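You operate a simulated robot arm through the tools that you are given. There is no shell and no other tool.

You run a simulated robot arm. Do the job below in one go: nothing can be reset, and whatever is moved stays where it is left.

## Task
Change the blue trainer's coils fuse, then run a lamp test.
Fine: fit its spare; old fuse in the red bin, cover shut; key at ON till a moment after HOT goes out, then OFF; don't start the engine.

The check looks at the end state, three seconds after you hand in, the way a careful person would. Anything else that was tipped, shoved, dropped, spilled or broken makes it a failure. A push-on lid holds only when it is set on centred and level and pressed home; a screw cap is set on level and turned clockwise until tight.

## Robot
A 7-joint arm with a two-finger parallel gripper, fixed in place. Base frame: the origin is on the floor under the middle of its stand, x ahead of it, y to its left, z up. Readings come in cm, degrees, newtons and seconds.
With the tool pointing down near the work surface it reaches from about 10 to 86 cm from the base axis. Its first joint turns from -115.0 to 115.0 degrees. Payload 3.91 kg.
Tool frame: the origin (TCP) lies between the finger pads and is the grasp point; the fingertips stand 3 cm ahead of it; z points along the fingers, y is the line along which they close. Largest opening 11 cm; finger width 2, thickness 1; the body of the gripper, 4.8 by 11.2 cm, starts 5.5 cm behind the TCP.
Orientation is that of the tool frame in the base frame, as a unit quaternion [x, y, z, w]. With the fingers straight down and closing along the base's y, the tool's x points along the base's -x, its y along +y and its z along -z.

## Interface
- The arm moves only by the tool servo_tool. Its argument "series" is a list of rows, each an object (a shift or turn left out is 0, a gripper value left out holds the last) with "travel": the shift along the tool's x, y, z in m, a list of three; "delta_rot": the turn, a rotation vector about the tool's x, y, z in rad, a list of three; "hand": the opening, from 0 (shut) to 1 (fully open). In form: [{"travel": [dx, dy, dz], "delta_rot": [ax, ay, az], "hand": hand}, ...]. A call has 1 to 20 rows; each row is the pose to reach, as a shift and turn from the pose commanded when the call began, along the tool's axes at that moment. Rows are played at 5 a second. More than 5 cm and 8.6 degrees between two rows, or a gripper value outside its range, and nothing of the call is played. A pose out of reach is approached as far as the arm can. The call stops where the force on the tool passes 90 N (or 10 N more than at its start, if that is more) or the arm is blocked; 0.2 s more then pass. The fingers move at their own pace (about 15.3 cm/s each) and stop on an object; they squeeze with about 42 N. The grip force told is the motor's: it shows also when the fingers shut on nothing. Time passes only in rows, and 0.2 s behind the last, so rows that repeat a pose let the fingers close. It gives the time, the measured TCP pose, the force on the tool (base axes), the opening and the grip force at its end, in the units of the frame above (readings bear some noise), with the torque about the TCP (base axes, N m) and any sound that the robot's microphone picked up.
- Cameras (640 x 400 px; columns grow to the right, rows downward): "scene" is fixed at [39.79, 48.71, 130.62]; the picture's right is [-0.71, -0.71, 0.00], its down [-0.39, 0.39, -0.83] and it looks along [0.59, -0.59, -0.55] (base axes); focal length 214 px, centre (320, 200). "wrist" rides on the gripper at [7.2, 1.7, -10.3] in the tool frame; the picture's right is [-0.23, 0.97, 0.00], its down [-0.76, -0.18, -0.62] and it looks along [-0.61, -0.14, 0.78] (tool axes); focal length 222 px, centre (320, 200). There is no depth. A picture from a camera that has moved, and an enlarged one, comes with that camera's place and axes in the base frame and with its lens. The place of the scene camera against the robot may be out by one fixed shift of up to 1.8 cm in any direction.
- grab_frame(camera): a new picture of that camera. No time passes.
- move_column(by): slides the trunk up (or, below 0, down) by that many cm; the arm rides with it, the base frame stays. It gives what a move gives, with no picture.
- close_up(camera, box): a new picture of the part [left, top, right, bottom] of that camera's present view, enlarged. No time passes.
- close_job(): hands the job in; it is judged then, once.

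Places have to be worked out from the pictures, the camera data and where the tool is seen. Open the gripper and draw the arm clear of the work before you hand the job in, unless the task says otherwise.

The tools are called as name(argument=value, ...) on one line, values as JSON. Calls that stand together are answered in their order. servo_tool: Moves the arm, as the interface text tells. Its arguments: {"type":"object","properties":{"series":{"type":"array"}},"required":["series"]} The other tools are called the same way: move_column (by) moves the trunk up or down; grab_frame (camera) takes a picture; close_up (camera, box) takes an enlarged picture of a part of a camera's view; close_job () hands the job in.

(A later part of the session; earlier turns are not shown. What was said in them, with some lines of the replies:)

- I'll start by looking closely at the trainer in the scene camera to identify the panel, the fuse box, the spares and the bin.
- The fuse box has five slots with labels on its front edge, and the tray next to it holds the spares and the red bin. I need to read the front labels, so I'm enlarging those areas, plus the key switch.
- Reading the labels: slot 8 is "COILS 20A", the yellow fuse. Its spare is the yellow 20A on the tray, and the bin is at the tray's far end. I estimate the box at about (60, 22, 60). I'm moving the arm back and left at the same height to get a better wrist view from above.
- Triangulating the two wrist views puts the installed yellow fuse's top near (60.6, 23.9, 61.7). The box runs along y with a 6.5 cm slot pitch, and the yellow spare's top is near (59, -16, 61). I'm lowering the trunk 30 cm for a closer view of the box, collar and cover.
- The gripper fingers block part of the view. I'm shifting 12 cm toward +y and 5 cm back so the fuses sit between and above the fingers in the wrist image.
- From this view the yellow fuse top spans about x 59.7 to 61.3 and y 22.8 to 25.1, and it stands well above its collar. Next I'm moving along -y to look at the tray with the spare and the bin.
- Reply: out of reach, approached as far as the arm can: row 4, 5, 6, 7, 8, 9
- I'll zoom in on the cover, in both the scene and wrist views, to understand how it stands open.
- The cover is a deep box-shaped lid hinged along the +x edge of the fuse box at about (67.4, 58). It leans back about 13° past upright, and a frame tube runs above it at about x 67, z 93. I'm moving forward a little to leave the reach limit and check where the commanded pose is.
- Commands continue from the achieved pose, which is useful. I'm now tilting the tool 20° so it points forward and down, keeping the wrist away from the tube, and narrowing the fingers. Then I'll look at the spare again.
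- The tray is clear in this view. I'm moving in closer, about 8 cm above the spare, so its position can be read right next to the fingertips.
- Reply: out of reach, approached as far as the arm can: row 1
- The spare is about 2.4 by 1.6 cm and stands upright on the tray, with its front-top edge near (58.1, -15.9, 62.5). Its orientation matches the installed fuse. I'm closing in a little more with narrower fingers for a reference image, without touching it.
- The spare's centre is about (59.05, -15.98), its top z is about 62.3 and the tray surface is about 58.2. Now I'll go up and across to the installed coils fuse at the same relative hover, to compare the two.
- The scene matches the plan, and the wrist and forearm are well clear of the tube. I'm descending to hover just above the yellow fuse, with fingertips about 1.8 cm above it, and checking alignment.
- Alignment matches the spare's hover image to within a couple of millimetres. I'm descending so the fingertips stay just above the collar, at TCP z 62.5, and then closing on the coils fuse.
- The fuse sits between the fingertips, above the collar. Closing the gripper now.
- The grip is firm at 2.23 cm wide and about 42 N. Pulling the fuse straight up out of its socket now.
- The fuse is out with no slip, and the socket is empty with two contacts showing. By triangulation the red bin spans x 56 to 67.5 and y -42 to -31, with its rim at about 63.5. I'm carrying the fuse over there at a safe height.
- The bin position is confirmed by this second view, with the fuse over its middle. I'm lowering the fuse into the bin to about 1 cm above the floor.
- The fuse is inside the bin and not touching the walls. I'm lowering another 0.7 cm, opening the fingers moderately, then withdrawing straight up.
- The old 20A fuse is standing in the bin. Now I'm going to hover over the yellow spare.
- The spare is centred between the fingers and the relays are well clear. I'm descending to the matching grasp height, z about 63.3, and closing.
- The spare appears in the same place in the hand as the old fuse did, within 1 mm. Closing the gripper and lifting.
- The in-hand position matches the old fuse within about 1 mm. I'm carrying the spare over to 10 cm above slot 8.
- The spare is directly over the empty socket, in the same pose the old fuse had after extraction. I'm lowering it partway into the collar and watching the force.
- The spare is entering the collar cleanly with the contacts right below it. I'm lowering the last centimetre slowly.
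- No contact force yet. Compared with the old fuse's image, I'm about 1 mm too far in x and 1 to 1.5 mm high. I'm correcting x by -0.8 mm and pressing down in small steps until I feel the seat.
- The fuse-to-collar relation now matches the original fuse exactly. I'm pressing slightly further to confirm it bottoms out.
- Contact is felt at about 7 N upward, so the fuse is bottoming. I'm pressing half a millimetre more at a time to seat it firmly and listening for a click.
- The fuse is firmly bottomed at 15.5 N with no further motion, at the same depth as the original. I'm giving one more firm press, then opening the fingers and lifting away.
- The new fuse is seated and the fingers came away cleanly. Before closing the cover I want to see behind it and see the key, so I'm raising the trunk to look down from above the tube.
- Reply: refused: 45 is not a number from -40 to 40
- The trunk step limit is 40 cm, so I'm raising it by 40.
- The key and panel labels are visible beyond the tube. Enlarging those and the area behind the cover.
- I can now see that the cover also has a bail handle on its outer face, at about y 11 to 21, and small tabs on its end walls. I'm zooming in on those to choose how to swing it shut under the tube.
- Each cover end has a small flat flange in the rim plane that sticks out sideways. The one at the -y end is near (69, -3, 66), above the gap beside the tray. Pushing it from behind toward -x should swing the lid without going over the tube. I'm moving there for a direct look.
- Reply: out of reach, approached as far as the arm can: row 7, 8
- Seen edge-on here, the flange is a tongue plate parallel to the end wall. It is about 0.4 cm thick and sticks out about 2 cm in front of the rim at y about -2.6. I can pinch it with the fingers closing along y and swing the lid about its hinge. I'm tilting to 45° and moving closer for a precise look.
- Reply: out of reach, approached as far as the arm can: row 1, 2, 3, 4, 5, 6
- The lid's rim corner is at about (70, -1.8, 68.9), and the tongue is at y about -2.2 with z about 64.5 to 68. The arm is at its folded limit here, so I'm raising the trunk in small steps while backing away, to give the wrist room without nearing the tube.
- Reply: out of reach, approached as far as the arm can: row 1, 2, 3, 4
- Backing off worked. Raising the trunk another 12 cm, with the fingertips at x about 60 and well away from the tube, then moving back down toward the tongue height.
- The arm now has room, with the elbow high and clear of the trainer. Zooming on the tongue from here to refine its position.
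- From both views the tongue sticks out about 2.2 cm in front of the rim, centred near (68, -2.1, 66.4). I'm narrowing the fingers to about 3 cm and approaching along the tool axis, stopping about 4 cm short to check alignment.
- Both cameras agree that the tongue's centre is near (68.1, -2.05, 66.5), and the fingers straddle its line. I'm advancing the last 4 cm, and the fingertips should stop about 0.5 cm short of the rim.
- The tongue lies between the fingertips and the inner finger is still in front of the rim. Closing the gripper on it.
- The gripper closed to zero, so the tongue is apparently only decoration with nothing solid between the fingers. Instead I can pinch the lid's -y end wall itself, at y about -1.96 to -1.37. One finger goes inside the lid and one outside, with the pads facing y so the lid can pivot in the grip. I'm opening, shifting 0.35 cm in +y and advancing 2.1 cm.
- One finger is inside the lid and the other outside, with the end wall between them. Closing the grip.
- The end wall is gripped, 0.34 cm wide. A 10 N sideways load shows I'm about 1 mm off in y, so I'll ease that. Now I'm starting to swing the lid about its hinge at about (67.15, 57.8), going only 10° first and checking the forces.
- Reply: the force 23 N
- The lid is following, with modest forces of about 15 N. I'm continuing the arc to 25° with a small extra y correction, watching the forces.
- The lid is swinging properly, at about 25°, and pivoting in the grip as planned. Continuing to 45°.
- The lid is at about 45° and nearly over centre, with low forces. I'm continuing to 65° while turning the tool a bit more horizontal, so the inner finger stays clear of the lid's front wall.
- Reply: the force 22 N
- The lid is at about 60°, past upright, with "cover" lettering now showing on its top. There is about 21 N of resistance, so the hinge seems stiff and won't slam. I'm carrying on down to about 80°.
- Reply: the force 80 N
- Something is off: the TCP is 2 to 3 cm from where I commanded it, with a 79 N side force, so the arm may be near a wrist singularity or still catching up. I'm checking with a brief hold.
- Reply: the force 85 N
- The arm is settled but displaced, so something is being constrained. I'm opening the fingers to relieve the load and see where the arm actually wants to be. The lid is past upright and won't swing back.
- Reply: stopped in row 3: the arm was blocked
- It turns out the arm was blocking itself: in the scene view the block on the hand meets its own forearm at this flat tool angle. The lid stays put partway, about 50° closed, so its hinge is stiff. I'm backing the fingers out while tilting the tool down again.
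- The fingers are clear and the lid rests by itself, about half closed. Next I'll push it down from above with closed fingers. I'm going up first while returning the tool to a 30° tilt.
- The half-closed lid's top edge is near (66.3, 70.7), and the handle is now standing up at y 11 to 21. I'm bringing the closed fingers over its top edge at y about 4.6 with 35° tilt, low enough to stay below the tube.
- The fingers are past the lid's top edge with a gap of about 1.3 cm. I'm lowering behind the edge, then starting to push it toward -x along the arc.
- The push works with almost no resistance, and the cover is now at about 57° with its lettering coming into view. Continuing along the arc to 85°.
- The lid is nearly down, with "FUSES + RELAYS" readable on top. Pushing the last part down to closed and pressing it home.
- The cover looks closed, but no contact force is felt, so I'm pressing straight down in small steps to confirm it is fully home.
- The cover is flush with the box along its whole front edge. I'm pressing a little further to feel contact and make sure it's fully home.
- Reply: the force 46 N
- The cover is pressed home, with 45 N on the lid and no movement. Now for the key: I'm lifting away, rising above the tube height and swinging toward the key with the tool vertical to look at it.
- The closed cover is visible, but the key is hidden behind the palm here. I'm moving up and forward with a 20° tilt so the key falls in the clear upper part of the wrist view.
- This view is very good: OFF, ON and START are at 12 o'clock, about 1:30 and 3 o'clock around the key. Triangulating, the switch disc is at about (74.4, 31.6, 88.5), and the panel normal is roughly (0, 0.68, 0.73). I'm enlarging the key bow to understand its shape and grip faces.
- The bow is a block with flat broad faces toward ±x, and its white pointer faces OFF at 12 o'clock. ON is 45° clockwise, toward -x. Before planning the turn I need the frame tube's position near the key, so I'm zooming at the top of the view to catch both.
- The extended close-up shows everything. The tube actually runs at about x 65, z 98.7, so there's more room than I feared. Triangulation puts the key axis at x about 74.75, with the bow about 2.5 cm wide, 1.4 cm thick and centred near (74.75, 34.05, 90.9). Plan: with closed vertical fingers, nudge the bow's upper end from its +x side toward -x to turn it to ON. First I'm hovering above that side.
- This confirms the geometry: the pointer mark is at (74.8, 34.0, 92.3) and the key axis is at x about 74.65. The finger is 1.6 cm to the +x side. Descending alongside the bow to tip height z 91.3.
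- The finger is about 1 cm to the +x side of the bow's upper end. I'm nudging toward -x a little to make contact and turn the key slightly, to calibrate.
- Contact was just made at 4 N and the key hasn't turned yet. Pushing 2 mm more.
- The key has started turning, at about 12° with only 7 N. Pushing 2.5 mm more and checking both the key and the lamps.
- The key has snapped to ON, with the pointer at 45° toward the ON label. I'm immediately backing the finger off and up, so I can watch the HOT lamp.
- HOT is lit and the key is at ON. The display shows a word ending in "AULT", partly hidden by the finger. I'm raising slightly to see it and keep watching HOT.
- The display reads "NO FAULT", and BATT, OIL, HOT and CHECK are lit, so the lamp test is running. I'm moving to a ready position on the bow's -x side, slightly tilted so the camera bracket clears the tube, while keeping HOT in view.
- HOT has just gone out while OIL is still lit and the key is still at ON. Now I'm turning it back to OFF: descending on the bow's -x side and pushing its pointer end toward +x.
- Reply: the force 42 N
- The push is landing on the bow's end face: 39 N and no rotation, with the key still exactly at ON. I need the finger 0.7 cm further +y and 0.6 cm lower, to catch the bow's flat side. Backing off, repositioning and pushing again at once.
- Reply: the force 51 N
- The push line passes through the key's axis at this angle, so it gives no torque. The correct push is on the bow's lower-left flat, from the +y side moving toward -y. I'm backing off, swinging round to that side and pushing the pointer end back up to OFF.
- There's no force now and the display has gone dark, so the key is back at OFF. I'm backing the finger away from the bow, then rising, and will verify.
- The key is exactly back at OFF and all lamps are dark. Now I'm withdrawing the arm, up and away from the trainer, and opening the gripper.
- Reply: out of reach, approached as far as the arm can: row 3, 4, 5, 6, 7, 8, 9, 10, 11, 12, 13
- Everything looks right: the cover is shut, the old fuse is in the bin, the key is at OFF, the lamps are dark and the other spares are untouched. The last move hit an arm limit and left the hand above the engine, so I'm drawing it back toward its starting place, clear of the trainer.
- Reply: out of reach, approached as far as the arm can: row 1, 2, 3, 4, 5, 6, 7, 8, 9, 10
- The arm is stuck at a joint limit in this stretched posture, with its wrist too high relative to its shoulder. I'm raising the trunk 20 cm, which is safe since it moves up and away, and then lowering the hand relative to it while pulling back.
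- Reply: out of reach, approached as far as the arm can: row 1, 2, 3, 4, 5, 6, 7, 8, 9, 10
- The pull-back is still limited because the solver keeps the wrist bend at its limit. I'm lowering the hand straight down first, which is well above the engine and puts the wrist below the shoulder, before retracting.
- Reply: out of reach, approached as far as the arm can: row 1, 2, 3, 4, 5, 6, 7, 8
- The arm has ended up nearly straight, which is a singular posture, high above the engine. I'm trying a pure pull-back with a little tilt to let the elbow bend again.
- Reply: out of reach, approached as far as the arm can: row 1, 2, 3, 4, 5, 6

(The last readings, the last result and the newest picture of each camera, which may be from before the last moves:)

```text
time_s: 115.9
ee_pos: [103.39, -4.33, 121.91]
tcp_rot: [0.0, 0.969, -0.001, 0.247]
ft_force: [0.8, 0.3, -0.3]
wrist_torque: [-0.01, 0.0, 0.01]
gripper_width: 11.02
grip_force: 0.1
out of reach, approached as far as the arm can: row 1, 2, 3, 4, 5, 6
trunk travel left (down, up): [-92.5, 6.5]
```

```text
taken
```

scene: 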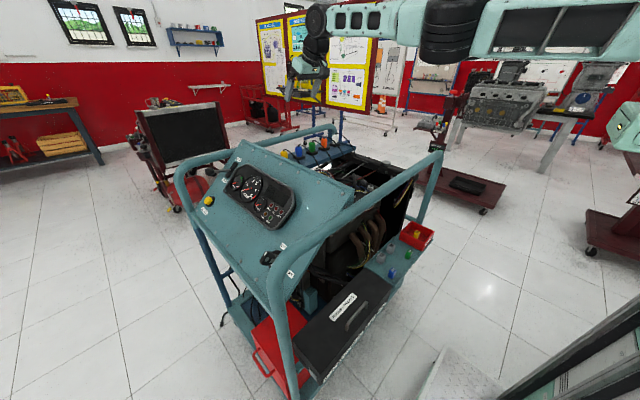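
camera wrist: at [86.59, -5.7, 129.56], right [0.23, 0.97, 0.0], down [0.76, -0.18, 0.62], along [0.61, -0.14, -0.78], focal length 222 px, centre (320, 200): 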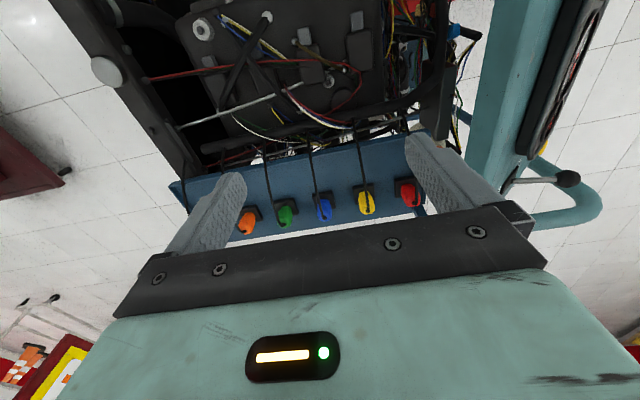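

The arm stays stretched out, but the open gripper is at about (103, -4, 122). That is more than 15 cm above everything on the trainer and far from the box, bin and key. A last close check of the final state before handing in.

close_up(camera="scene", box=[300, 260, 400, 400])

close_up(camera="scene", box=[240, 180, 320, 280])

close_up(camera="scene", box=[350, 210, 450, 300])

close_up(camera="scene", box=[280, 40, 480, 160])

```text
2.86 times, centred on (350, 330) of scene
camera zoom: at [39.79, 48.71, 130.62], right [-0.71, -0.71, 0.0], down [-0.39, 0.39, -0.83], along [0.59, -0.59, -0.55], focal length 613 px, centre (234, -171)
```

zoom: 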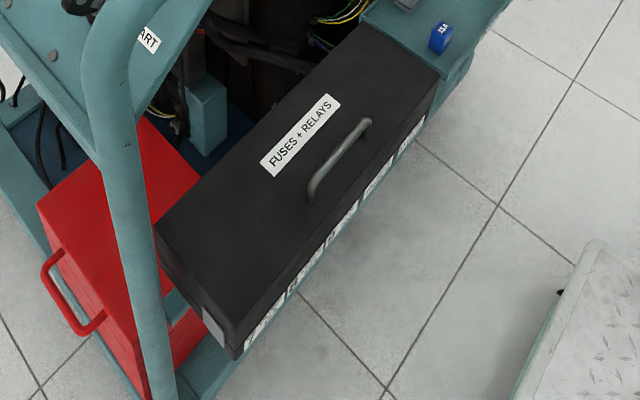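

```text
4.00 times, centred on (280, 230) of scene
camera zoom: at [39.79, 48.71, 130.62], right [-0.71, -0.71, 0.0], down [-0.39, 0.39, -0.83], along [0.59, -0.59, -0.55], focal length 858 px, centre (480, 80)
```

zoom: 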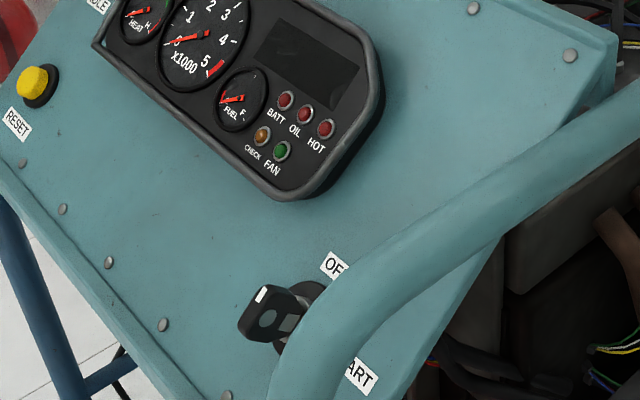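

```text
4.44 times, centred on (400, 255) of scene
camera zoom: at [39.79, 48.71, 130.62], right [-0.71, -0.71, 0.0], down [-0.39, 0.39, -0.83], along [0.59, -0.59, -0.55], focal length 953 px, centre (-36, -44)
```

zoom: 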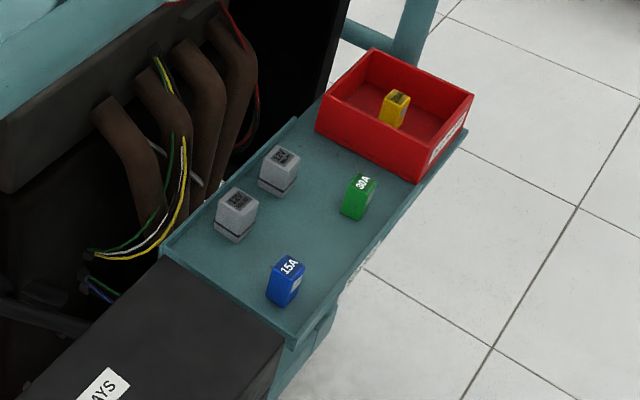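

```text
3.20 times, centred on (380, 100) of scene
camera zoom: at [39.79, 48.71, 130.62], right [-0.71, -0.71, 0.0], down [-0.39, 0.39, -0.83], along [0.59, -0.59, -0.55], focal length 686 px, centre (128, 520)
```

zoom: 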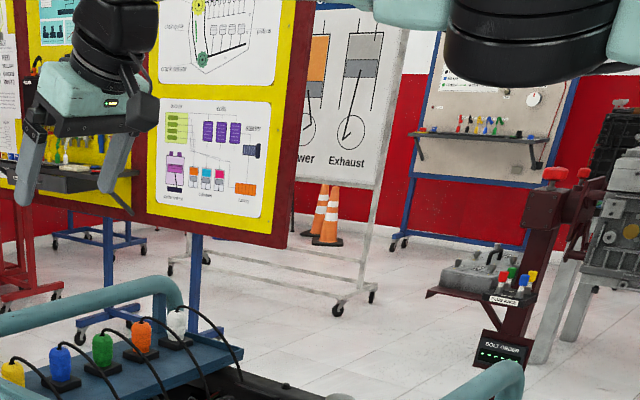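

The final state checks out:
- The cover is shut flush.
- The old 20A fuse is in the red bin, and the other spares are in place.
- The key is at OFF, with the lamps and display dark.
- The gripper is open and clear.

Handing in.

close_job()

```text
The job is handed in.
```

The coils fuse is changed and the lamp test is done; the job is handed in.

- **Fuse:** I pulled the old 20A from slot 8 (COILS) and put it in the red bin. The yellow 20A spare from the tray is pressed into its place. With the key at ON, the display read "NO FAULT".
- **Cover:** It is shut flush and pressed home. Partway through closing it, the arm blocked itself against its own forearm and the gripped lid took about 80 N sideways. I saw no damage afterwards.
- **Lamp test:** With the key at ON, BATT, OIL, HOT and CHECK lit. HOT went out first, before OIL. I never turned the key to START.
- **Late OFF:** I meant to turn the key back straight after HOT went out, but two pushes missed and pressed on the key with up to 48 N without moving it. It stayed at ON about four seconds after I saw HOT out, then went to OFF.
- **Arm:** The gripper is open and clear of the trainer. I could not pull the arm all the way back. It ended stretched out above the engine, with the hand about 15 cm or more above everything.

The other spares and relays are where they started, the key is at OFF, and the lamps and display are dark.
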